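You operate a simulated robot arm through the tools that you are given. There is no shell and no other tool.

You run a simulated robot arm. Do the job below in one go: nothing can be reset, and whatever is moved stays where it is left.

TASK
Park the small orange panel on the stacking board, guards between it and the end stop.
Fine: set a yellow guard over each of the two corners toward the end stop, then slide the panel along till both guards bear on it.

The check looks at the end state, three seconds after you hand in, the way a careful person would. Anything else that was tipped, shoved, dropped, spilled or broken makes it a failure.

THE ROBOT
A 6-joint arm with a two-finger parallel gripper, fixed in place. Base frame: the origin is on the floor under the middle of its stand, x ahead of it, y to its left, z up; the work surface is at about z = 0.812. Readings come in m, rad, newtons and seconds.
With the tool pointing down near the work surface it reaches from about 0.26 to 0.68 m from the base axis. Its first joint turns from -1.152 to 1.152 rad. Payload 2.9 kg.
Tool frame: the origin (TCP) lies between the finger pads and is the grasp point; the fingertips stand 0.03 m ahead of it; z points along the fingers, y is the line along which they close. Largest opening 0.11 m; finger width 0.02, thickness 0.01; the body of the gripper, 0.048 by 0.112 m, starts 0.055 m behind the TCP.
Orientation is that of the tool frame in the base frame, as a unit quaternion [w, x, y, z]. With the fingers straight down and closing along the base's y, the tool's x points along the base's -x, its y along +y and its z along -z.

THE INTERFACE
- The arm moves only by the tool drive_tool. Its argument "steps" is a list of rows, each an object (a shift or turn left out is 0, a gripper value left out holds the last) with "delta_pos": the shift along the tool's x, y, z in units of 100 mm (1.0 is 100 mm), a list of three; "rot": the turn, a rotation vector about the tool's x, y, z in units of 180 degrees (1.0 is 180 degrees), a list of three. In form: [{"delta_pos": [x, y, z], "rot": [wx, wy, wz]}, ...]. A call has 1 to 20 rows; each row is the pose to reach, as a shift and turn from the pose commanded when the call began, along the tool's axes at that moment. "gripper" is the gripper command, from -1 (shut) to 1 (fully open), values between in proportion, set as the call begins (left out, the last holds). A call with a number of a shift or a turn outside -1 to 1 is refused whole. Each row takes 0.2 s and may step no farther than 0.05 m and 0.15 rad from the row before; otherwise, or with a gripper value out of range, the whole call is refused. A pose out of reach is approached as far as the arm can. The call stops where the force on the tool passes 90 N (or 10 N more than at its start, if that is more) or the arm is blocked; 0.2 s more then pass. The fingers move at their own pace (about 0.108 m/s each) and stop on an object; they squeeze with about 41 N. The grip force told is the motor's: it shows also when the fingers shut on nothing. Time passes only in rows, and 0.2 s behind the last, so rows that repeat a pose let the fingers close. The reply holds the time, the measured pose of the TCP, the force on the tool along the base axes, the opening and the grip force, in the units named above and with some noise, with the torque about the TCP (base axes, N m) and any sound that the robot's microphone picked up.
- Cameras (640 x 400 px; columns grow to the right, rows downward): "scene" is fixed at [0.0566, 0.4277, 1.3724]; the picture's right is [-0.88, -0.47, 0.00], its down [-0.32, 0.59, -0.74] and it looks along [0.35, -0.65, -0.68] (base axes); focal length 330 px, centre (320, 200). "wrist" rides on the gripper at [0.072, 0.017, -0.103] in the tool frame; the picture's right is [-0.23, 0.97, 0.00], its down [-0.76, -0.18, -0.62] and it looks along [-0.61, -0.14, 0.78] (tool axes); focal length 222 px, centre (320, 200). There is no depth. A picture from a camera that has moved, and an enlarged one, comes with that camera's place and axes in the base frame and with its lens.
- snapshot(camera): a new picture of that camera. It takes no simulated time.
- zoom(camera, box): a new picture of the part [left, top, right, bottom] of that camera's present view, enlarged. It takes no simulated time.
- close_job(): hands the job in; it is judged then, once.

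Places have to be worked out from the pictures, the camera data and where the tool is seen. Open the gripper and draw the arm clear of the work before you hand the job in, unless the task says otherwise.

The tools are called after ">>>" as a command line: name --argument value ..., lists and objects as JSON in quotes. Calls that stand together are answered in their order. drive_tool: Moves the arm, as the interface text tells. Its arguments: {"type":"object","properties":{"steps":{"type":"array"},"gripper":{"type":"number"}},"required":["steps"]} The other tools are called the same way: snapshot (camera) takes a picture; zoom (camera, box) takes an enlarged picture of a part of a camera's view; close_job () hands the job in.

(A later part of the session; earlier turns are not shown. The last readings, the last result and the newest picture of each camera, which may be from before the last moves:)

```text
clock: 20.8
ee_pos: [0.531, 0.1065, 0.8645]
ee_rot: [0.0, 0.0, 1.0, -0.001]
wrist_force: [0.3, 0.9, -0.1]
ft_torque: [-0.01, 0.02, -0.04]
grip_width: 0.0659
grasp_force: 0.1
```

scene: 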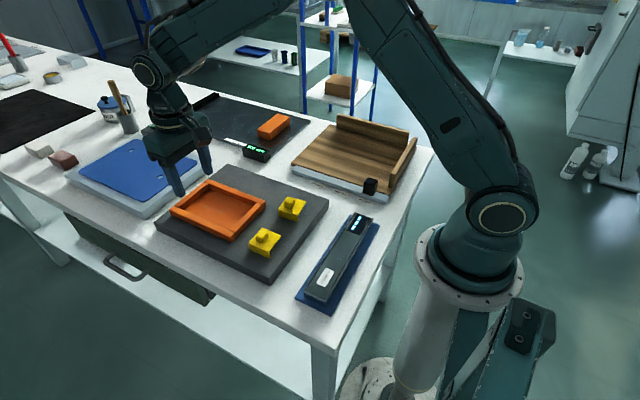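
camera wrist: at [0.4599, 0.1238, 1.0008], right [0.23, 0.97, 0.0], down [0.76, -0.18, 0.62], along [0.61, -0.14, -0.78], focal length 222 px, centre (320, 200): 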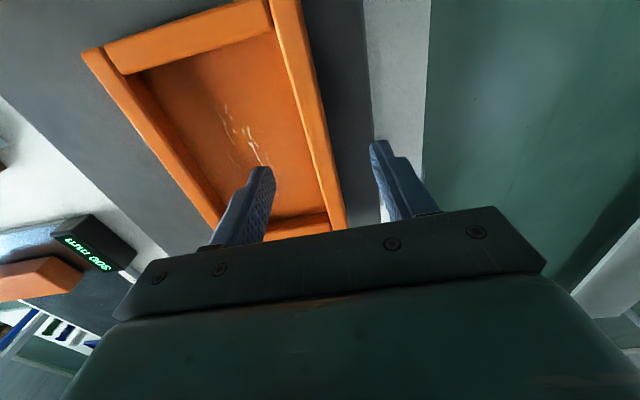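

>>> drive_tool --steps '[{"delta_pos": [0, 0, 0.02]}, {"delta_pos": [0, 0, 0.02]}]'

>>> drive_tool --steps '[{"delta_pos": [0, 0, 0.02]}, {"delta_pos": [0, 0, 0.02]}]'

>>> zoom --camera "scene" --box '[165, 180, 225, 225]'

>>> zoom --camera "wrist" --box '[190, 90, 440, 240]'

```text
clock: 21.4
ee_pos: [0.5333, 0.1061, 0.8627]
ee_rot: [0.0, 0.0, 1.0, 0.0]
wrist_force: [-1.7, 1.3, 4.7]
ft_torque: [-0.18, 0.07, -0.1]
grip_width: 0.0658
grasp_force: 0.0
```

```text
clock: 22.0
ee_pos: [0.5322, 0.108, 0.8626]
ee_rot: [0.002, 0.001, 1.0, 0.0]
wrist_force: [-6.8, -1.9, 28.1]
ft_torque: [-1.1, 0.26, -0.26]
grip_width: 0.0671
grasp_force: 0.9
```

```text
8.89 times, centred on (195, 202) of scene
camera zoom: at [0.0559, 0.4276, 1.3724], right [-0.88, -0.47, 0.0], down [-0.32, 0.59, -0.74], along [0.35, -0.65, -0.68], focal length 2929 px, centre (1431, 178)
```

zoom: 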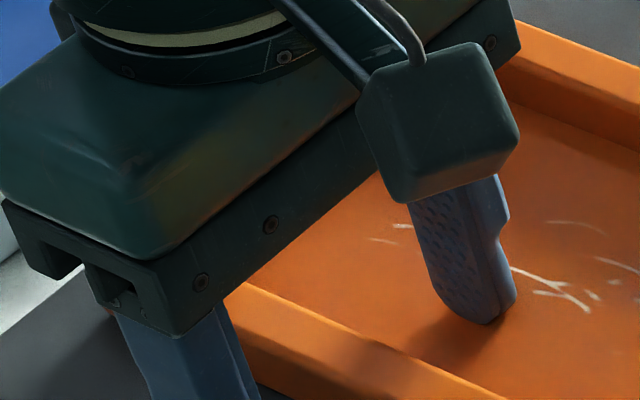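

```text
2.56 times, centred on (315, 165) of wrist
camera zoom: at [0.4605, 0.1248, 0.9664], right [0.23, 0.97, 0.0], down [0.76, -0.18, 0.63], along [0.61, -0.14, -0.78], focal length 569 px, centre (333, 290)
```

zoom: 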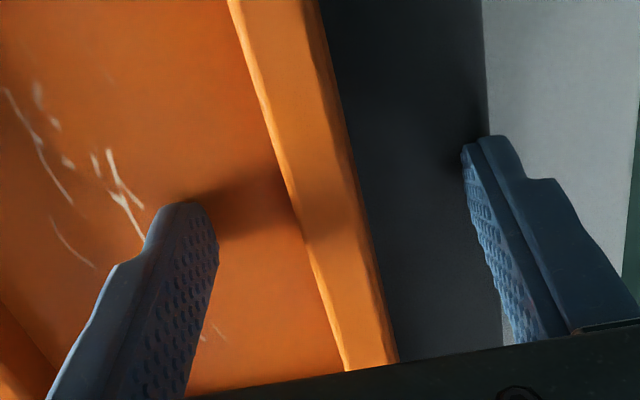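

Contact: 28 N with torque showing the inner fingertip is on the tray floor, so the floor is at z≈0.8326. I'll back off 2 mm and close on the rim.

>>> drive_tool --steps '[{"delta_pos": [0, 0, -0.02]}, {"delta_pos": [0, 0, -0.02]}]'

>>> drive_tool --steps '[{"delta_pos": [0, 0, 0]}, {"delta_pos": [0, 0, 0]}, {"delta_pos": [0, 0, 0]}, {"delta_pos": [0, 0, 0]}]' --gripper -1

>>> zoom --camera "scene" --box '[150, 170, 270, 250]'

>>> zoom --camera "wrist" --box '[190, 0, 440, 240]'

```text
clock: 22.6
ee_pos: [0.532, 0.1071, 0.8628]
ee_rot: [0.001, -0.001, 1.0, 0.0]
wrist_force: [-4.2, -2.8, 21.7]
ft_torque: [-0.89, 0.14, -0.3]
grip_width: 0.067
grasp_force: 1.6
```

```text
clock: 23.6
ee_pos: [0.5314, 0.1085, 0.863]
ee_rot: [0.001, -0.001, 1.0, 0.001]
wrist_force: [-0.5, 9.2, 18.9]
ft_torque: [0.23, -0.64, 0.24]
grip_width: 0.0156
grasp_force: 41.3
```

```text
5.00 times, centred on (210, 210) of scene
camera zoom: at [0.0562, 0.4279, 1.3723], right [-0.88, -0.47, 0.0], down [-0.32, 0.59, -0.74], along [0.35, -0.65, -0.68], focal length 1647 px, centre (870, 150)
```

zoom: 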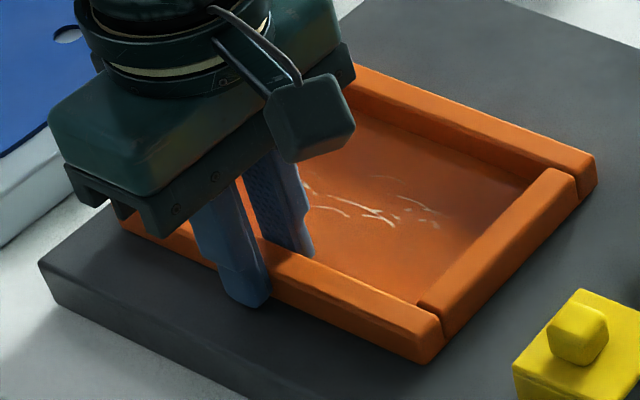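

```text
1.67 times, centred on (315, 120) of wrist
camera zoom: at [0.4609, 0.1256, 0.9667], right [0.23, 0.97, 0.0], down [0.76, -0.18, 0.62], along [0.61, -0.14, -0.78], focal length 370 px, centre (328, 333)
```

zoom: 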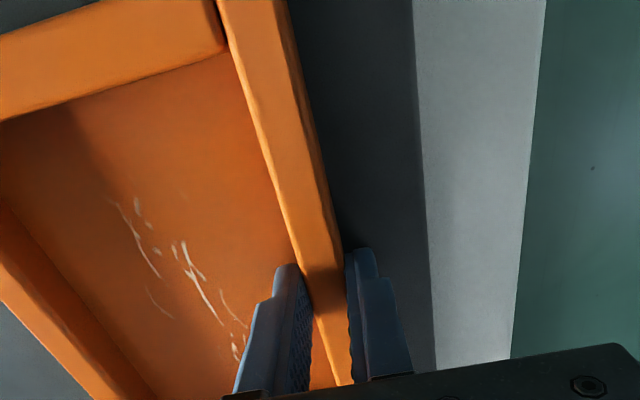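

The rim is gripped (width 15.6 mm, 41 N). I'll lift a little and check the weight and the tilt.

>>> drive_tool --steps '[{"delta_pos": [0, 0, -0.05]}, {"delta_pos": [0, 0, -0.1]}, {"delta_pos": [0, 0, -0.2]}, {"delta_pos": [0, 0, -0.3]}, {"delta_pos": [0, 0, -0.3]}]'

>>> zoom --camera "scene" --box '[150, 150, 290, 250]'

>>> snapshot --camera "wrist"

```text
clock: 24.8
ee_pos: [0.5306, 0.106, 0.8926]
ee_rot: [0.0, 0.0, 1.0, 0.0]
wrist_force: [-0.3, 0.1, -1.9]
ft_torque: [0.11, 0.02, -0.02]
grip_width: 0.0155
grasp_force: 41.1
```

```text
4.00 times, centred on (220, 200) of scene
camera zoom: at [0.0566, 0.4277, 1.3724], right [-0.88, -0.47, 0.0], down [-0.32, 0.59, -0.74], along [0.35, -0.65, -0.68], focal length 1318 px, centre (720, 200)
```

zoom: 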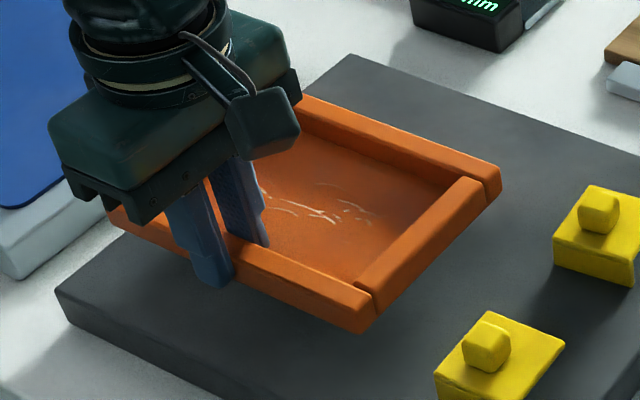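

```text
taken
camera wrist: at [0.4589, 0.1238, 0.9961], right [0.23, 0.97, 0.0], down [0.76, -0.18, 0.62], along [0.61, -0.14, -0.78], focal length 222 px, centre (320, 200)
```

wrist: 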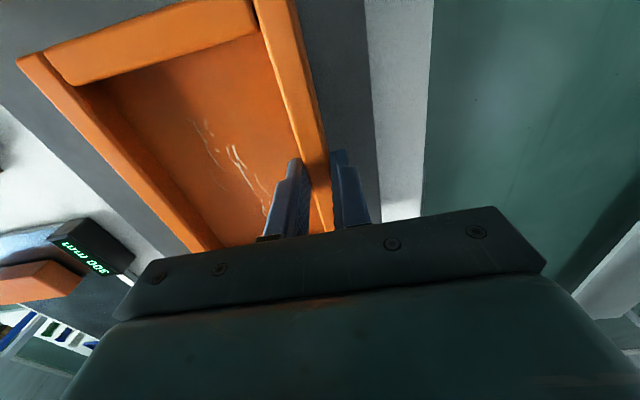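

Lifted cleanly and level; the weight is only about 2 N. I'll raise it to about z=0.98 and carry it over to the wooden board (target TCP ≈ (0.35, −0.278)).

>>> drive_tool --steps '[{"delta_pos": [0, 0, -0.2]}, {"delta_pos": [0, 0, -0.45]}, {"delta_pos": [0, 0, -0.7]}, {"delta_pos": [0, 0, -0.9]}]'

>>> drive_tool --steps '[{"delta_pos": [0.12, -0.25, 0]}, {"delta_pos": [0.24, -0.5, 0]}, {"delta_pos": [0.36, -0.75, 0]}, {"delta_pos": [0.45, -0.96, 0]}]'

>>> drive_tool --steps '[{"delta_pos": [0.12, -0.25, 0]}, {"delta_pos": [0.24, -0.5, 0]}, {"delta_pos": [0.36, -0.75, 0]}, {"delta_pos": [0.45, -0.96, 0]}]'

>>> drive_tool --steps '[{"delta_pos": [0.12, -0.25, 0]}, {"delta_pos": [0.24, -0.5, 0]}, {"delta_pos": [0.36, -0.75, 0]}, {"delta_pos": [0.45, -0.96, 0]}]'

>>> drive_tool --steps '[{"delta_pos": [0.12, -0.25, 0]}, {"delta_pos": [0.24, -0.5, 0]}, {"delta_pos": [0.36, -0.75, 0]}, {"delta_pos": [0.45, -0.96, 0]}]'

>>> snapshot --camera "scene"

>>> snapshot --camera "wrist"

```text
clock: 25.8
ee_pos: [0.5315, 0.1077, 0.9849]
ee_rot: [0.0, 0.0, 1.0, 0.0]
wrist_force: [0.3, 0.1, -2.1]
ft_torque: [0.13, -0.02, 0.01]
grip_width: 0.0153
grasp_force: 40.9
```

```text
clock: 26.8
ee_pos: [0.4859, 0.0107, 0.9815]
ee_rot: [0.0, 0.001, 1.0, 0.0]
wrist_force: [-0.3, 0.0, -1.9]
ft_torque: [0.12, 0.03, -0.01]
grip_width: 0.0153
grasp_force: 41.2
```

```text
clock: 27.8
ee_pos: [0.4409, -0.0837, 0.9791]
ee_rot: [0.0, 0.0, 1.0, 0.001]
wrist_force: [-0.2, -0.1, -1.6]
ft_torque: [0.14, -0.01, 0.0]
grip_width: 0.0152
grasp_force: 40.7
```

```text
clock: 28.8
ee_pos: [0.3946, -0.1781, 0.9808]
ee_rot: [0.0, 0.0, 1.0, 0.0]
wrist_force: [-0.2, 0.9, -2.3]
ft_torque: [0.11, 0.0, -0.01]
grip_width: 0.0153
grasp_force: 40.5
```

```text
clock: 29.8
ee_pos: [0.3515, -0.2781, 0.9808]
ee_rot: [0.0, 0.0, 1.0, 0.0]
wrist_force: [0.7, -0.3, -1.8]
ft_torque: [0.11, -0.01, -0.02]
grip_width: 0.0154
grasp_force: 40.8
```

```text
taken
```

scene: 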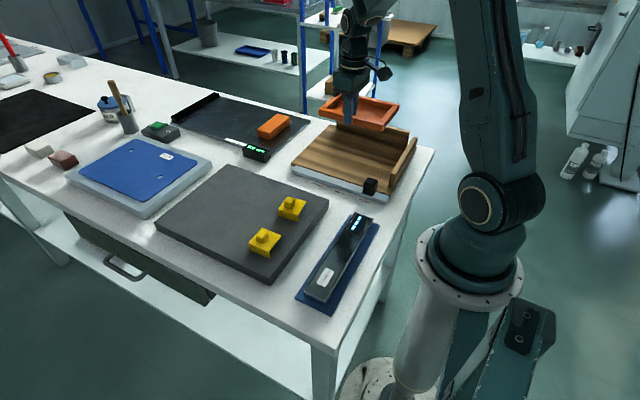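

```text
taken
camera wrist: at [0.28, -0.2606, 1.085], right [0.23, 0.97, 0.0], down [0.76, -0.18, 0.62], along [0.61, -0.14, -0.78], focal length 222 px, centre (320, 200)
```

wrist: 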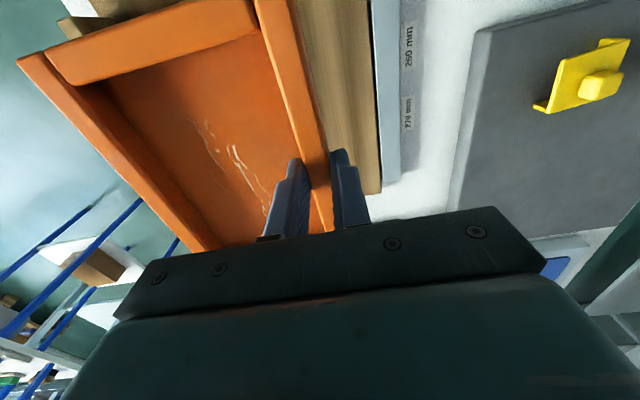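

Panel is held over the board. I see guard 1 from a new angle, so let me zoom in on it, and check the panel's place over the board in the scene view.

>>> zoom --camera "wrist" --box '[510, 20, 640, 130]'

>>> zoom --camera "scene" --box '[280, 70, 430, 210]'

```text
3.64 times, centred on (575, 75) of wrist
camera zoom: at [0.28, -0.2606, 1.085], right [0.23, 0.97, 0.0], down [0.76, -0.18, 0.62], along [0.61, -0.14, -0.78], focal length 808 px, centre (-607, 654)
```

zoom: 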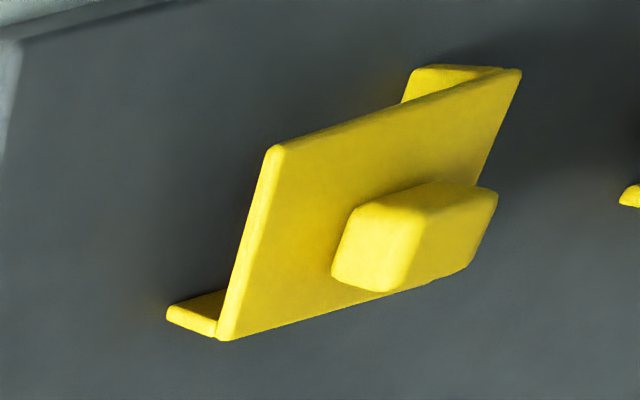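

```text
2.86 times, centred on (355, 140) of scene
camera zoom: at [0.0566, 0.4277, 1.3724], right [-0.88, -0.47, 0.0], down [-0.32, 0.59, -0.74], along [0.35, -0.65, -0.68], focal length 941 px, centre (220, 371)
```

zoom: 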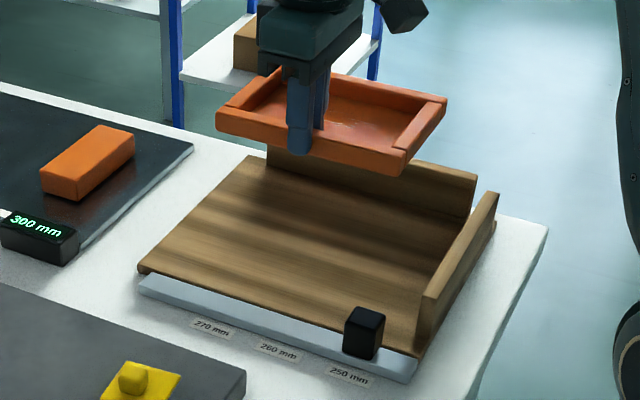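

Guard lips confirmed on +x and +y. The panel hangs over the board clear of both fences; I'll lower it 95 mm and then feel for contact.

>>> drive_tool --steps '[{"delta_pos": [0, 0, 0.25]}, {"delta_pos": [0, 0, 0.5]}, {"delta_pos": [0, 0, 0.75]}, {"delta_pos": [0, 0, 0.95]}, {"delta_pos": [0, 0, 0.95]}]'

>>> zoom --camera "scene" --box '[280, 90, 430, 210]'

>>> snapshot --camera "wrist"

```text
clock: 31.0
ee_pos: [0.3509, -0.2777, 0.8857]
ee_rot: [0.0, 0.0, 1.0, 0.001]
wrist_force: [0.0, -0.3, -2.7]
ft_torque: [0.15, 0.01, -0.02]
grip_width: 0.0153
grasp_force: 40.5
```

```text
3.33 times, centred on (355, 150) of scene
camera zoom: at [0.0566, 0.4277, 1.3724], right [-0.88, -0.47, 0.0], down [-0.32, 0.59, -0.74], along [0.35, -0.65, -0.68], focal length 1098 px, centre (203, 367)
```

zoom: 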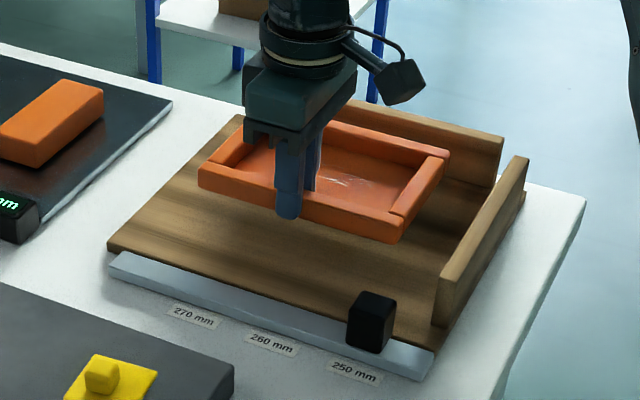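

```text
taken
camera wrist: at [0.2799, -0.2594, 0.9901], right [0.23, 0.97, 0.0], down [0.76, -0.18, 0.62], along [0.61, -0.14, -0.78], focal length 222 px, centre (320, 200)
```

wrist: 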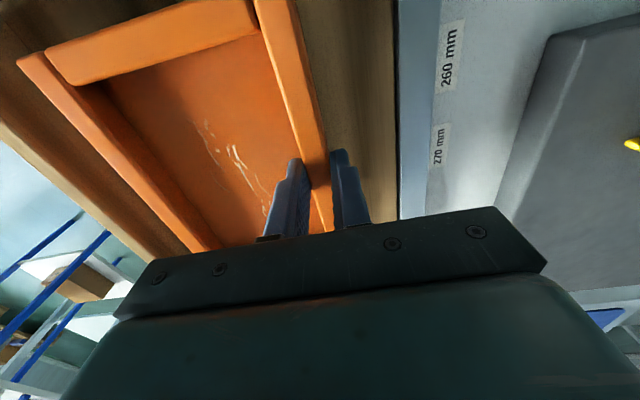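

Panel hovers level with clearance to both fences. Continuing down: 20 mm, then 3 mm steps.

>>> drive_tool --steps '[{"delta_pos": [0, 0, 0.08]}, {"delta_pos": [0, 0, 0.16]}, {"delta_pos": [0, 0, 0.22]}, {"delta_pos": [0, 0, 0.22]}]'

>>> drive_tool --steps '[{"delta_pos": [0, 0, 0.03]}, {"delta_pos": [0, 0, 0.03]}]'

>>> drive_tool --steps '[{"delta_pos": [0, 0, 0.03]}, {"delta_pos": [0, 0, 0.03]}]'

>>> drive_tool --steps '[{"delta_pos": [0, 0, 0.03]}, {"delta_pos": [0, 0, 0.03]}]'

>>> zoom --camera "scene" --box '[280, 90, 430, 210]'

```text
clock: 32.0
ee_pos: [0.3521, -0.2764, 0.8664]
ee_rot: [0.0, 0.0, 1.0, 0.0]
wrist_force: [-0.6, -0.2, -2.4]
ft_torque: [0.11, -0.02, 0.04]
grip_width: 0.0154
grasp_force: 40.7
```

```text
clock: 32.6
ee_pos: [0.3521, -0.2764, 0.8631]
ee_rot: [0.0, 0.0, 1.0, 0.0]
wrist_force: [-0.1, 0.4, -1.9]
ft_torque: [0.09, 0.0, 0.02]
grip_width: 0.0156
grasp_force: 40.4
```

```text
clock: 33.2
ee_pos: [0.3514, -0.2768, 0.8605]
ee_rot: [0.001, -0.001, 1.0, 0.001]
wrist_force: [-0.2, 0.5, -2.1]
ft_torque: [0.09, 0.0, 0.02]
grip_width: 0.0155
grasp_force: 41.0
```

```text
clock: 33.8
ee_pos: [0.3499, -0.2776, 0.8567]
ee_rot: [0.0, 0.001, 1.0, 0.0]
wrist_force: [-0.1, -0.6, -1.4]
ft_torque: [0.1, -0.02, -0.01]
grip_width: 0.0153
grasp_force: 40.9
```

```text
3.33 times, centred on (355, 150) of scene
camera zoom: at [0.0566, 0.4277, 1.3724], right [-0.88, -0.47, 0.0], down [-0.32, 0.59, -0.74], along [0.35, -0.65, -0.68], focal length 1098 px, centre (203, 367)
```

zoom: 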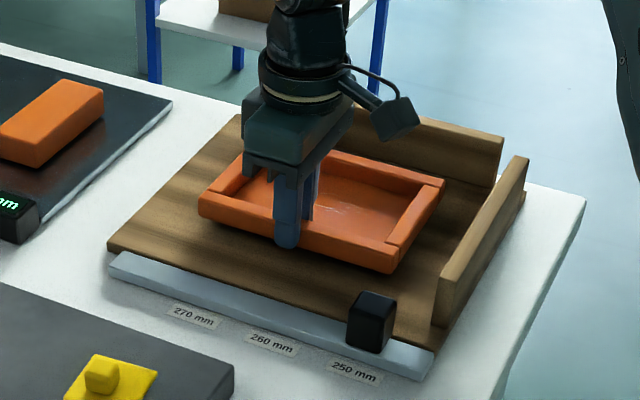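

>>> drive_tool --steps '[{"delta_pos": [0, 0, 0.03]}, {"delta_pos": [0, 0, 0.03]}]'

>>> drive_tool --steps '[{"delta_pos": [0, 0, 0.03]}, {"delta_pos": [0, 0, 0.03]}]'

>>> drive_tool --steps '[{"delta_pos": [0, 0, 0.02]}, {"delta_pos": [0, 0, 0.02]}]'

>>> zoom --camera "scene" --box '[320, 140, 400, 195]'

```text
clock: 34.4
ee_pos: [0.3501, -0.2771, 0.8533]
ee_rot: [0.001, 0.0, 1.0, 0.0]
wrist_force: [0.9, 0.3, -3.1]
ft_torque: [0.13, 0.04, -0.01]
grip_width: 0.0154
grasp_force: 41.5
```

```text
clock: 35.0
ee_pos: [0.35, -0.2777, 0.8501]
ee_rot: [0.0, 0.0, 1.0, 0.0]
wrist_force: [-0.5, 0.3, -2.4]
ft_torque: [0.12, 0.03, 0.01]
grip_width: 0.0155
grasp_force: 40.5
```

```text
clock: 35.6
ee_pos: [0.3505, -0.2773, 0.848]
ee_rot: [0.0, 0.0, 1.0, -0.001]
wrist_force: [0.6, 0.3, -2.1]
ft_torque: [0.13, -0.01, 0.01]
grip_width: 0.0156
grasp_force: 40.8
```

```text
7.27 times, centred on (360, 168) of scene
camera zoom: at [0.0566, 0.4277, 1.3724], right [-0.88, -0.47, 0.0], down [-0.32, 0.59, -0.74], along [0.35, -0.65, -0.68], focal length 2396 px, centre (29, 436)
```

zoom: 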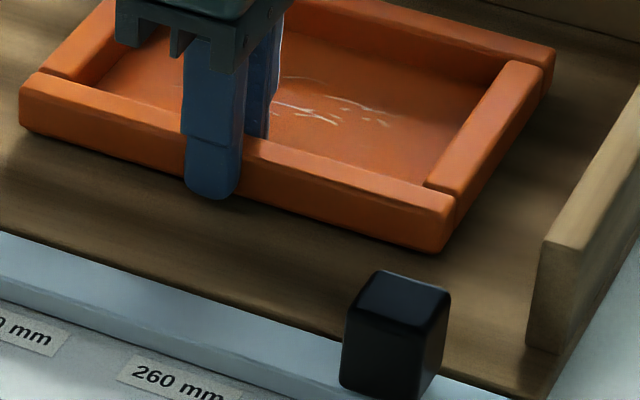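

>>> drive_tool --steps '[{"delta_pos": [0, 0, 0.02]}, {"delta_pos": [0, 0, 0.02]}]'

>>> drive_tool --steps '[{"delta_pos": [0, 0, 0.02]}, {"delta_pos": [0, 0, 0.02]}]'

```text
clock: 36.2
ee_pos: [0.3514, -0.276, 0.8457]
ee_rot: [-0.001, -0.001, 1.0, 0.0]
wrist_force: [0.3, 0.5, -1.8]
ft_torque: [0.12, 0.0, -0.01]
grip_width: 0.0153
grasp_force: 40.7
```

```text
clock: 36.8
ee_pos: [0.3508, -0.2774, 0.8446]
ee_rot: [0.0, 0.0, 1.0, -0.001]
wrist_force: [-3.1, -0.4, 13.4]
ft_torque: [0.07, 0.16, 0.0]
grip_width: 0.0155
grasp_force: 41.1
```

Contact felt (13 N up) at TCP z=0.8446: the panel rests on the board. I'll release it and rise straight up.

>>> drive_tool --steps '[{"delta_pos": [0, 0, 0]}, {"delta_pos": [0, 0, 0]}, {"delta_pos": [0, 0, 0]}]' --gripper -0.1

>>> drive_tool --steps '[{"delta_pos": [0, 0, -0.1]}, {"delta_pos": [0, 0, -0.3]}, {"delta_pos": [0, 0, -0.6]}, {"delta_pos": [0, 0, -0.9]}]'

>>> zoom --camera "scene" --box '[300, 110, 430, 200]'

>>> snapshot --camera "wrist"

```text
clock: 37.6
ee_pos: [0.3512, -0.276, 0.8441]
ee_rot: [0.0, -0.001, 1.0, -0.001]
wrist_force: [3.8, 5.0, 16.8]
ft_torque: [-0.33, -0.08, 0.17]
grip_width: 0.0465
grasp_force: 0.1
```

```text
clock: 38.6
ee_pos: [0.3506, -0.2756, 0.9347]
ee_rot: [0.0, 0.001, 1.0, -0.001]
wrist_force: [0.0, -0.2, 0.7]
ft_torque: [0.0, -0.02, 0.0]
grip_width: 0.0494
grasp_force: 0.0
```

```text
4.44 times, centred on (365, 155) of scene
camera zoom: at [0.0566, 0.4277, 1.3724], right [-0.88, -0.47, 0.0], down [-0.32, 0.59, -0.74], along [0.35, -0.65, -0.68], focal length 1464 px, centre (120, 400)
```

zoom: 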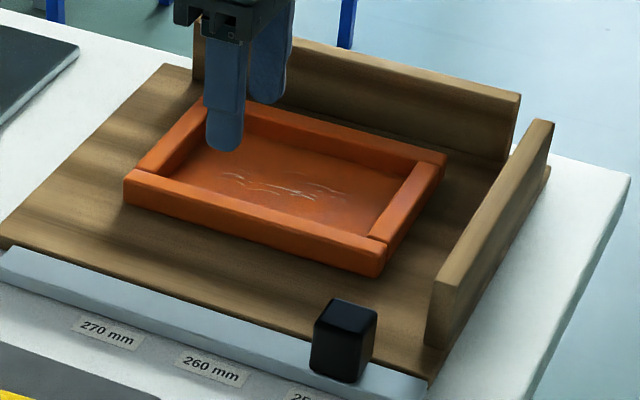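

```text
taken
camera wrist: at [0.2804, -0.2585, 1.038], right [0.23, 0.97, 0.0], down [0.76, -0.18, 0.62], along [0.61, -0.14, -0.78], focal length 222 px, centre (320, 200)
```

wrist: 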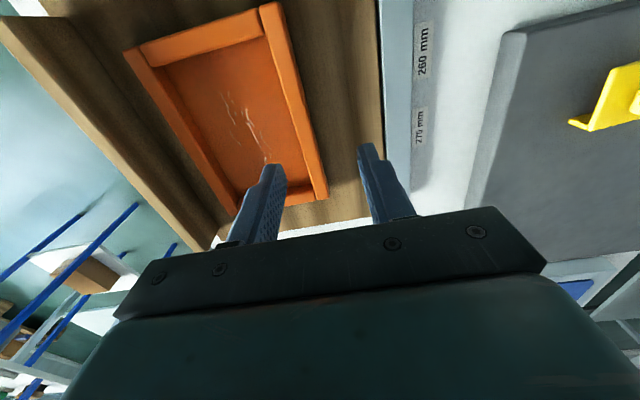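

The panel sits flat on the board, clear of both fences. I'll measure its corners from this wrist view.

>>> zoom --camera "wrist" --box '[110, 0, 330, 210]'

>>> zoom --camera "wrist" --box '[230, 0, 330, 60]'

>>> zoom --camera "wrist" --box '[100, 20, 200, 80]'

```text
1.90 times, centred on (220, 105) of wrist
camera zoom: at [0.2804, -0.2585, 1.038], right [0.23, 0.97, 0.0], down [0.76, -0.18, 0.62], along [0.61, -0.14, -0.78], focal length 423 px, centre (510, 381)
```

zoom: 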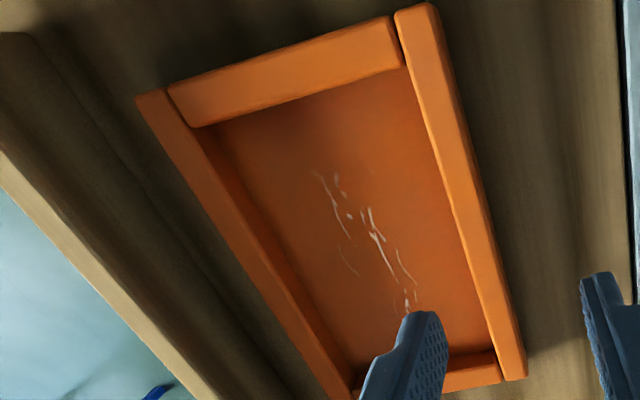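

```text
6.40 times, centred on (280, 30) of wrist
camera zoom: at [0.2804, -0.2585, 1.038], right [0.23, 0.97, 0.0], down [0.76, -0.18, 0.62], along [0.61, -0.14, -0.78], focal length 1422 px, centre (576, 1288)
```

zoom: 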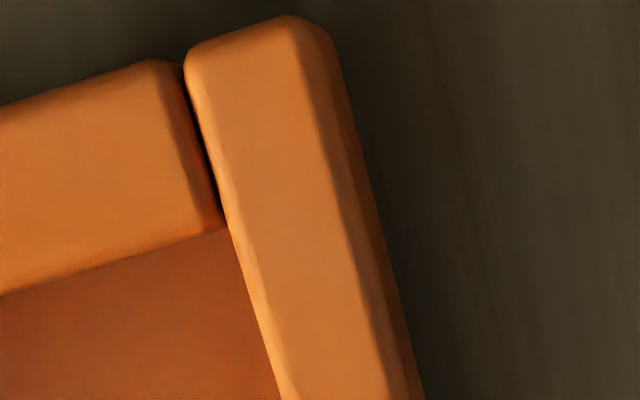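

```text
6.40 times, centred on (150, 50) of wrist
camera zoom: at [0.2804, -0.2585, 1.038], right [0.23, 0.97, 0.0], down [0.76, -0.18, 0.62], along [0.61, -0.14, -0.78], focal length 1422 px, centre (1408, 1160)
```

zoom: 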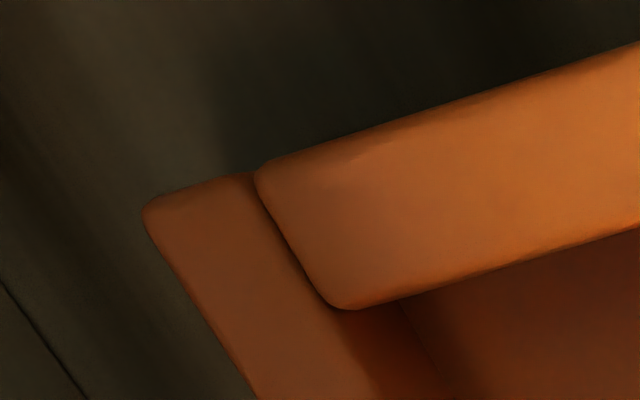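

Panel corners (toward the end stop) are at about (0.263, −0.285) and (0.262, −0.411), rim top z≈0.836; the fence at y≈−0.448 is well clear. Now for the guards: guard 2 (knob ≈ (0.376, 0.087)) goes to the (−x,+y) corner and must turn +90°, so I pick it with the wrist turned −90°.

>>> drive_tool --steps '[{"delta_pos": [-0.006, 0.07, -0.1], "rot": [0, 0, 0.0417]}, {"delta_pos": [-0.012, 0.14, -0.2], "rot": [0, 0, 0.0833]}, {"delta_pos": [-0.018, 0.21, -0.3], "rot": [0, 0, 0.125]}, {"delta_pos": [-0.024, 0.28, -0.4], "rot": [0, 0, 0.1667]}, {"delta_pos": [-0.03, 0.36, -0.45], "rot": [0, 0, 0.2083]}, {"delta_pos": [-0.04, 0.44, -0.45], "rot": [0, 0, 0.25]}, {"delta_pos": [-0.05, 0.52, -0.45], "rot": [0, 0, 0.2917]}, {"delta_pos": [-0.055, 0.6, -0.45], "rot": [0, 0, 0.3333]}, {"delta_pos": [-0.06, 0.68, -0.45], "rot": [0, 0, 0.375]}, {"delta_pos": [-0.065, 0.76, -0.45], "rot": [0, 0, 0.4167]}, {"delta_pos": [-0.07, 0.84, -0.45], "rot": [0, 0, 0.4583]}, {"delta_pos": [-0.08, 0.91, -0.45], "rot": [0, 0, 0.5]}]' --gripper -0.1

>>> drive_tool --steps '[{"delta_pos": [0.3, 0.03, 0]}, {"delta_pos": [0.6, 0.06, 0]}, {"delta_pos": [0.91, 0.09, 0]}]'

>>> drive_tool --steps '[{"delta_pos": [0.3, 0.03, 0]}, {"delta_pos": [0.6, 0.06, 0]}, {"delta_pos": [0.91, 0.08, 0]}]'

>>> drive_tool --steps '[{"delta_pos": [0.3, 0, 0]}, {"delta_pos": [0.6, 0, 0]}, {"delta_pos": [0.91, 0, 0]}, {"delta_pos": [0.91, 0, 0]}]'

>>> snapshot --camera "wrist"

>>> zoom --camera "scene" --box '[200, 150, 320, 290]'

```text
clock: 41.2
ee_pos: [0.3597, -0.186, 0.9787]
ee_rot: [0.0, 0.708, 0.706, 0.0]
wrist_force: [-0.3, 0.1, 0.3]
ft_torque: [-0.01, 0.01, -0.02]
grip_width: 0.0496
grasp_force: 0.0
```

```text
clock: 42.0
ee_pos: [0.3661, -0.0957, 0.9805]
ee_rot: [0.0, 0.708, 0.707, 0.0]
wrist_force: [0.1, 0.3, 0.2]
ft_torque: [0.01, 0.0, 0.0]
grip_width: 0.0495
grasp_force: 0.0
```

```text
clock: 42.8
ee_pos: [0.373, -0.0025, 0.9789]
ee_rot: [-0.001, 0.706, 0.708, 0.0]
wrist_force: [-0.1, 1.2, 0.3]
ft_torque: [-0.01, 0.0, 0.01]
grip_width: 0.0497
grasp_force: 0.1
```

```text
clock: 43.8
ee_pos: [0.3766, 0.0906, 0.9779]
ee_rot: [0.0, 0.707, 0.707, 0.0]
wrist_force: [-0.4, -0.2, 0.8]
ft_torque: [-0.01, -0.01, 0.01]
grip_width: 0.0497
grasp_force: 0.1
```

```text
taken
camera wrist: at [0.395, 0.1625, 1.0823], right [0.97, -0.23, 0.0], down [-0.18, -0.76, 0.62], along [-0.14, -0.61, -0.78], focal length 222 px, centre (320, 200)
```

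wrist: 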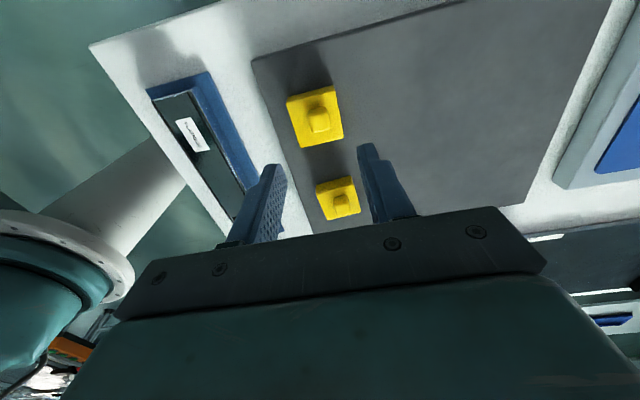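

```text
2.86 times, centred on (260, 220) of scene
camera zoom: at [0.0566, 0.4277, 1.3724], right [-0.88, -0.47, 0.0], down [-0.32, 0.59, -0.74], along [0.35, -0.65, -0.68], focal length 941 px, centre (491, 143)
```

zoom: 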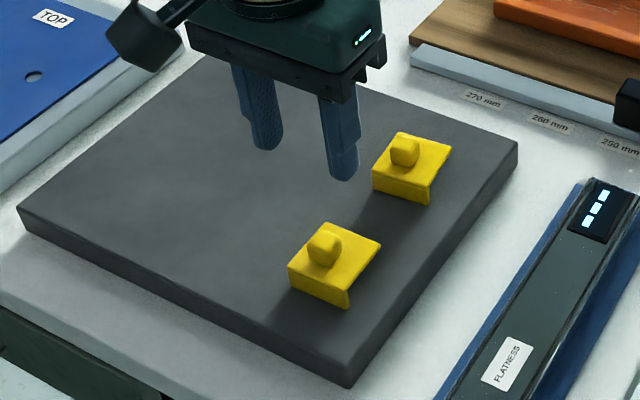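

>>> zoom --camera "wrist" --box '[270, 70, 370, 230]'

>>> zoom --camera "wrist" --box '[280, 80, 350, 150]'

```text
2.50 times, centred on (320, 150) of wrist
camera zoom: at [0.395, 0.1625, 1.0823], right [0.97, -0.23, 0.0], down [-0.18, -0.76, 0.62], along [-0.14, -0.61, -0.78], focal length 555 px, centre (320, 325)
```

zoom: 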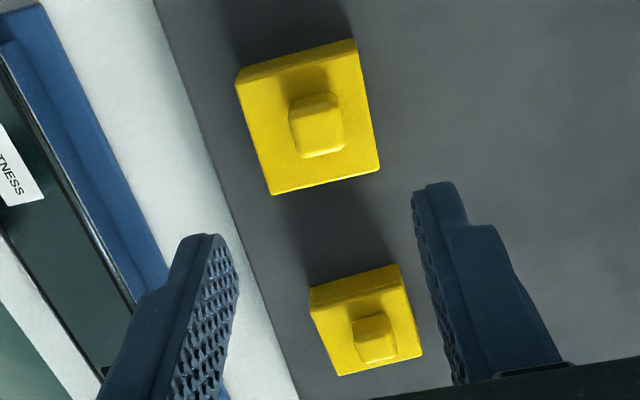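

```text
5.71 times, centred on (315, 115) of wrist
camera zoom: at [0.395, 0.1625, 1.0823], right [0.97, -0.23, 0.0], down [-0.18, -0.76, 0.62], along [-0.14, -0.61, -0.78], focal length 1269 px, centre (349, 686)
```

zoom: 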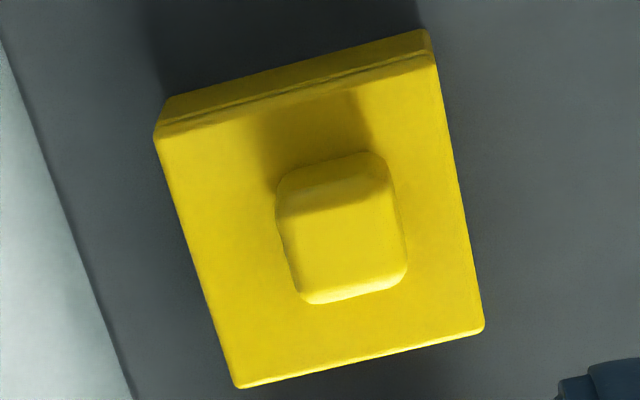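

Knob 2 measured at ≈(0.375, 0.087), nearly under the TCP. I'll lower with a small −y correction to tip height ≈0.865 and check.

>>> drive_tool --steps '[{"delta_pos": [-0.02, -0.01, 0.2]}, {"delta_pos": [-0.02, -0.01, 0.4]}, {"delta_pos": [-0.02, -0.01, 0.6]}, {"delta_pos": [-0.02, -0.01, 0.8]}, {"delta_pos": [-0.02, -0.01, 0.82]}]'

>>> zoom --camera "scene" --box '[230, 200, 300, 260]'

>>> zoom --camera "wrist" --box '[220, 80, 420, 240]'

```text
clock: 45.0
ee_pos: [0.3759, 0.0857, 0.8979]
ee_rot: [0.0, 0.707, 0.707, 0.0]
wrist_force: [0.0, -0.4, -0.2]
ft_torque: [0.01, -0.04, -0.01]
grip_width: 0.0496
grasp_force: 0.0
```

```text
6.67 times, centred on (265, 230) of scene
camera zoom: at [0.0566, 0.4277, 1.3724], right [-0.88, -0.47, 0.0], down [-0.32, 0.59, -0.74], along [0.35, -0.65, -0.68], focal length 2196 px, centre (687, 0)
```

zoom: 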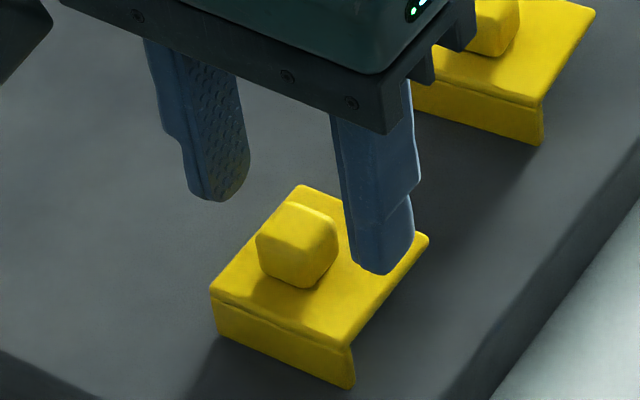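

```text
2.50 times, centred on (320, 160) of wrist
camera zoom: at [0.3943, 0.1581, 1.0015], right [0.97, -0.23, 0.0], down [-0.18, -0.76, 0.62], along [-0.14, -0.61, -0.78], focal length 555 px, centre (320, 300)
```

zoom: 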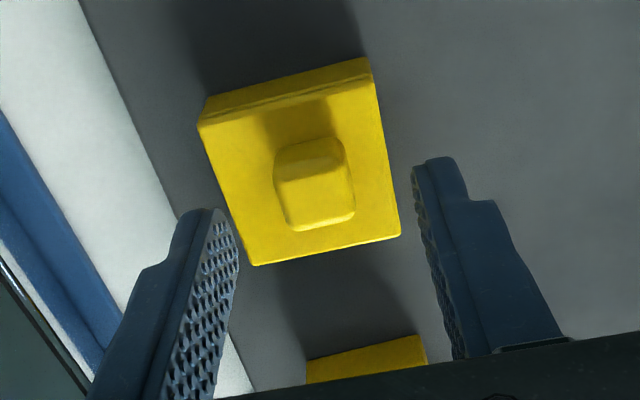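

The fingers straddle the knob well in both views. Lowering 15 mm more so the tips come just above the guard's plate.

>>> drive_tool --steps '[{"delta_pos": [0, 0, 0.05]}, {"delta_pos": [0, 0, 0.1]}, {"delta_pos": [0, 0, 0.15]}, {"delta_pos": [0, 0, 0.15]}]'

>>> zoom --camera "scene" --box '[230, 200, 300, 260]'

>>> zoom --camera "wrist" --box '[220, 80, 420, 240]'

```text
clock: 46.0
ee_pos: [0.3767, 0.0858, 0.883]
ee_rot: [-0.001, 0.707, 0.707, -0.001]
wrist_force: [-1.3, -2.4, 8.1]
ft_torque: [-0.02, 0.28, 0.06]
grip_width: 0.0507
grasp_force: 1.0
```

```text
6.67 times, centred on (265, 230) of scene
camera zoom: at [0.0564, 0.4277, 1.3724], right [-0.88, -0.47, 0.0], down [-0.32, 0.59, -0.74], along [0.35, -0.65, -0.68], focal length 2196 px, centre (687, 0)
```

zoom: 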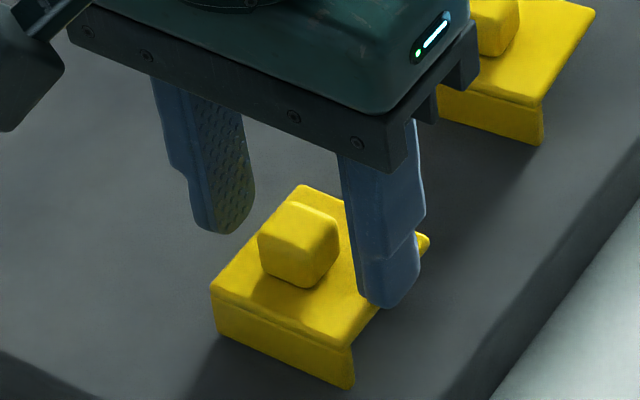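

```text
2.50 times, centred on (320, 160) of wrist
camera zoom: at [0.3944, 0.158, 0.9862], right [0.97, -0.23, 0.0], down [-0.18, -0.76, 0.62], along [-0.14, -0.61, -0.78], focal length 555 px, centre (320, 300)
```

zoom: 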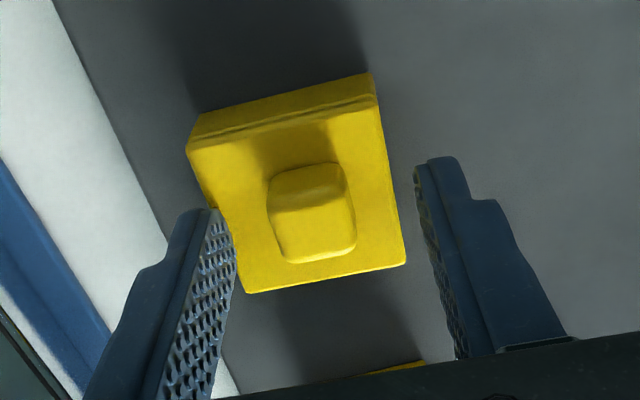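

Slight contact (8 N): the −x fingertip touches the guard's plate, so plate top is z≈0.853. I'll back up 3 mm and then close on the knob.

>>> drive_tool --steps '[{"delta_pos": [0, 0, -0.03]}, {"delta_pos": [0, 0, -0.03]}]'

>>> drive_tool --steps '[{"delta_pos": [0, 0, 0]}, {"delta_pos": [0, 0, 0]}, {"delta_pos": [0, 0, 0]}]' --gripper -1

>>> zoom --camera "scene" --box '[230, 200, 300, 260]'

>>> zoom --camera "wrist" --box '[220, 80, 420, 240]'

```text
clock: 46.6
ee_pos: [0.3767, 0.0857, 0.8857]
ee_rot: [0.0, 0.707, 0.707, 0.0]
wrist_force: [0.2, 0.1, 0.2]
ft_torque: [-0.02, -0.01, -0.02]
grip_width: 0.0495
grasp_force: 0.0
```

```text
clock: 47.4
ee_pos: [0.3763, 0.085, 0.8859]
ee_rot: [0.0, 0.707, 0.708, 0.0]
wrist_force: [0.0, 0.3, -0.2]
ft_torque: [0.0, -0.01, -0.01]
grip_width: 0.0186
grasp_force: 40.4
```

```text
6.67 times, centred on (265, 230) of scene
camera zoom: at [0.0566, 0.4277, 1.3724], right [-0.88, -0.47, 0.0], down [-0.32, 0.59, -0.74], along [0.35, -0.65, -0.68], focal length 2196 px, centre (687, 0)
```

zoom: 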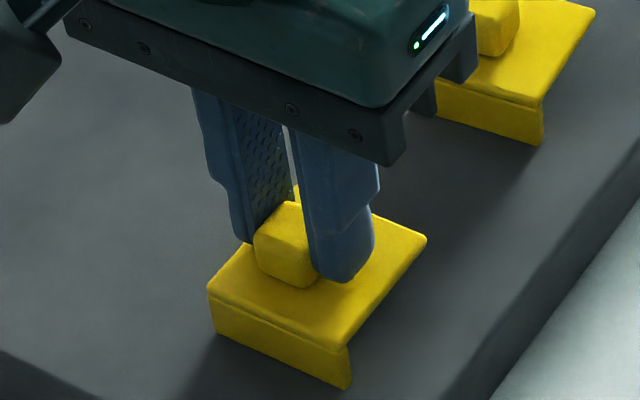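

```text
2.50 times, centred on (320, 160) of wrist
camera zoom: at [0.3947, 0.1582, 0.9891], right [0.97, -0.23, 0.0], down [-0.18, -0.76, 0.62], along [-0.14, -0.61, -0.78], focal length 555 px, centre (320, 300)
```

zoom: 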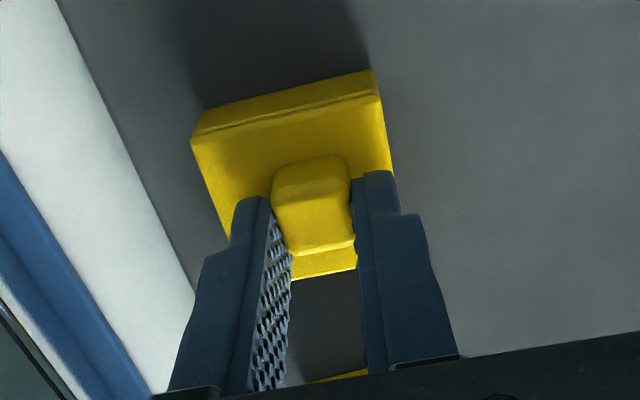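

Gripped (width 18.6 mm, 40 N). I'll lift it and check that it hangs level.

>>> drive_tool --steps '[{"delta_pos": [0, 0, -0.1]}, {"delta_pos": [0, 0, -0.3]}, {"delta_pos": [0, 0, -0.6]}, {"delta_pos": [0, 0, -0.9]}, {"delta_pos": [0, 0, -0.9]}]'

>>> zoom --camera "scene" --box '[220, 160, 310, 240]'

>>> zoom --camera "wrist" --box '[220, 80, 420, 240]'

```text
clock: 48.6
ee_pos: [0.3743, 0.0834, 0.9769]
ee_rot: [0.0, 0.707, 0.708, 0.0]
wrist_force: [0.1, 0.1, 0.6]
ft_torque: [0.03, -0.02, 0.02]
grip_width: 0.0186
grasp_force: 40.9
```

```text
5.00 times, centred on (265, 200) of scene
camera zoom: at [0.0566, 0.4277, 1.3724], right [-0.88, -0.47, 0.0], down [-0.32, 0.59, -0.74], along [0.35, -0.65, -0.68], focal length 1647 px, centre (595, 200)
```

zoom: 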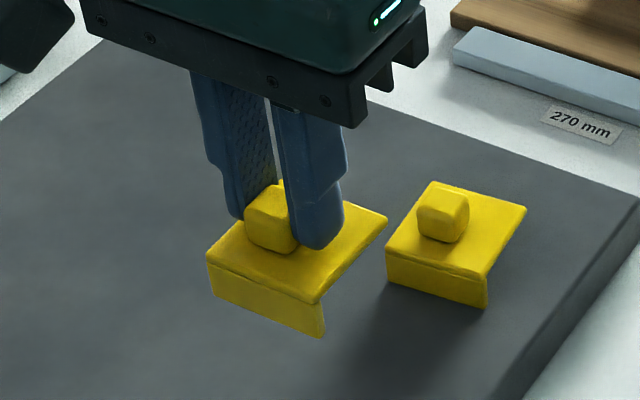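

```text
2.50 times, centred on (320, 160) of wrist
camera zoom: at [0.3928, 0.1565, 1.0804], right [0.97, -0.23, 0.0], down [-0.18, -0.76, 0.62], along [-0.14, -0.61, -0.78], focal length 555 px, centre (320, 300)
```

zoom: 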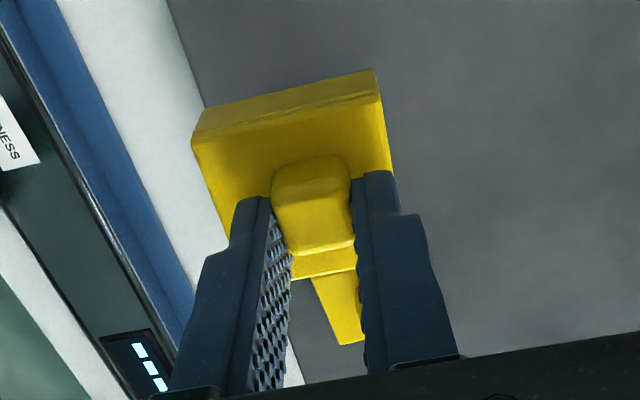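

Guard 2 is held level. Carrying it at z≈0.977 to the panel's (−x,+y) corner while turning +90° so its lips face −x (end stop) and +y.

>>> drive_tool --steps '[{"delta_pos": [-0.075, -0.02, 0], "rot": [0, 0, -0.0417]}, {"delta_pos": [-0.15, -0.04, 0], "rot": [0, 0, -0.0833]}, {"delta_pos": [-0.225, -0.06, 0], "rot": [0, 0, -0.125]}, {"delta_pos": [-0.3, -0.08, 0], "rot": [0, 0, -0.1667]}, {"delta_pos": [-0.375, -0.1, 0], "rot": [0, 0, -0.2083]}, {"delta_pos": [-0.45, -0.12, 0], "rot": [0, 0, -0.25]}, {"delta_pos": [-0.525, -0.14, 0], "rot": [0, 0, -0.2917]}, {"delta_pos": [-0.6, -0.16, 0], "rot": [0, 0, -0.3333]}, {"delta_pos": [-0.675, -0.18, 0], "rot": [0, 0, -0.375]}, {"delta_pos": [-0.75, -0.2, 0], "rot": [0, 0, -0.4167]}, {"delta_pos": [-0.83, -0.22, 0], "rot": [0, 0, -0.4583]}, {"delta_pos": [-0.9, -0.24, 0], "rot": [0, 0, -0.5]}]' --gripper -1

>>> drive_tool --steps '[{"delta_pos": [0.08, -0.33, 0]}, {"delta_pos": [0.16, -0.66, 0]}, {"delta_pos": [0.24, -0.95, 0]}]'

>>> drive_tool --steps '[{"delta_pos": [0.08, -0.33, 0]}, {"delta_pos": [0.16, -0.66, 0]}, {"delta_pos": [0.24, -0.95, 0]}]'

>>> drive_tool --steps '[{"delta_pos": [0.08, -0.33, 0]}, {"delta_pos": [0.16, -0.66, 0]}, {"delta_pos": [0.23, -0.96, 0]}, {"delta_pos": [0.23, -0.96, 0]}]'

>>> snapshot --camera "wrist"

>>> zoom --camera "scene" --box '[290, 90, 430, 200]'

```text
clock: 51.2
ee_pos: [0.3508, -0.0047, 0.9735]
ee_rot: [0.0, -0.001, 1.0, 0.0]
wrist_force: [0.5, -0.6, -0.7]
ft_torque: [0.0, -0.02, -0.01]
grip_width: 0.0188
grasp_force: 40.8
```

```text
clock: 52.0
ee_pos: [0.3274, -0.1002, 0.974]
ee_rot: [0.0, -0.001, 1.0, 0.001]
wrist_force: [-0.2, 0.3, 0.1]
ft_torque: [0.03, -0.02, 0.03]
grip_width: 0.0188
grasp_force: 41.2
```

```text
clock: 52.8
ee_pos: [0.3026, -0.1937, 0.9764]
ee_rot: [0.0, 0.0, 1.0, 0.0]
wrist_force: [0.3, -0.2, -0.6]
ft_torque: [-0.02, 0.01, -0.01]
grip_width: 0.0186
grasp_force: 41.0
```

```text
clock: 53.8
ee_pos: [0.28, -0.2947, 0.9758]
ee_rot: [0.001, 0.0, 1.0, 0.0]
wrist_force: [-0.4, -0.5, -0.2]
ft_torque: [0.01, 0.03, -0.02]
grip_width: 0.0186
grasp_force: 41.1
```

```text
taken
camera wrist: at [0.2087, -0.2761, 1.079], right [0.23, 0.97, 0.0], down [0.76, -0.18, 0.62], along [0.61, -0.14, -0.78], focal length 222 px, centre (320, 200)
```

wrist: 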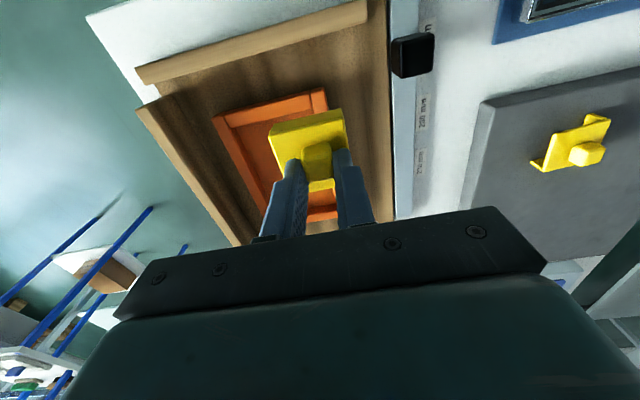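

```text
3.64 times, centred on (360, 145) of scene
camera zoom: at [0.0566, 0.4277, 1.3724], right [-0.88, -0.47, 0.0], down [-0.32, 0.59, -0.74], along [0.35, -0.65, -0.68], focal length 1198 px, centre (174, 400)
```

zoom: 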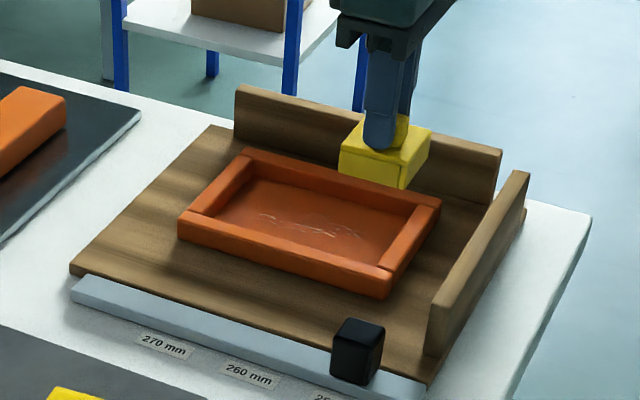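

The guard now shows its lips toward −x and +y, as needed. Zooming to compare the guard to the panel corner.

>>> zoom --camera "wrist" --box '[200, 70, 370, 190]'

>>> zoom --camera "wrist" --box '[290, 75, 350, 125]'

>>> zoom --camera "wrist" --box '[120, 20, 420, 200]'

```text
3.33 times, centred on (285, 130) of wrist
camera zoom: at [0.2087, -0.2761, 1.079], right [0.23, 0.97, 0.0], down [0.76, -0.18, 0.62], along [0.61, -0.14, -0.78], focal length 740 px, centre (437, 433)
```

zoom: 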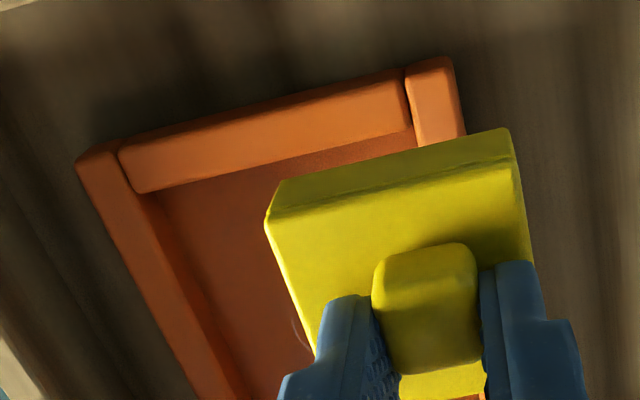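

```text
8.00 times, centred on (320, 100) of wrist
camera zoom: at [0.2087, -0.2761, 1.079], right [0.23, 0.97, 0.0], down [0.76, -0.18, 0.62], along [0.61, -0.14, -0.78], focal length 1777 px, centre (320, 1000)
```

zoom: 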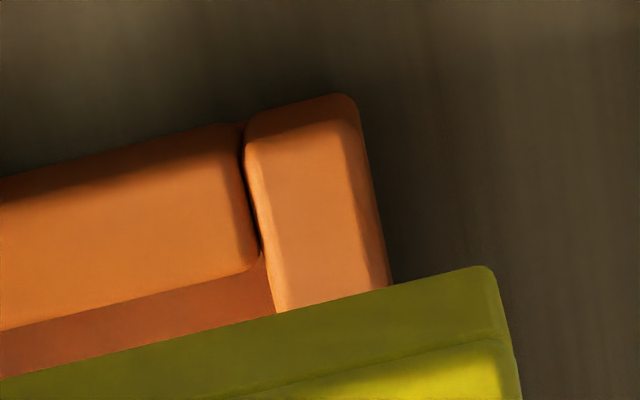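

```text
2.13 times, centred on (270, 110) of wrist
camera zoom: at [0.2087, -0.2761, 1.079], right [0.23, 0.97, 0.0], down [0.76, -0.18, 0.62], along [0.61, -0.14, -0.78], focal length 474 px, centre (427, 392)
```

zoom: 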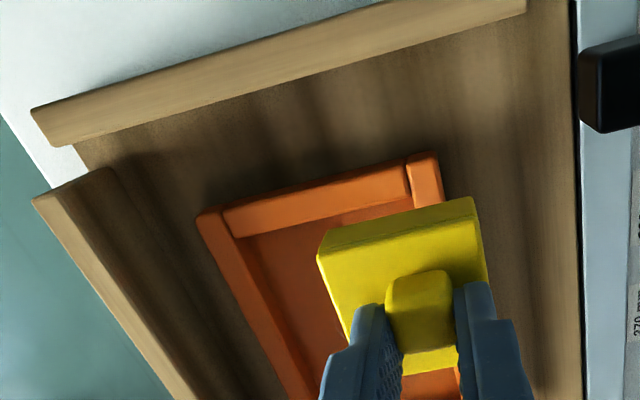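

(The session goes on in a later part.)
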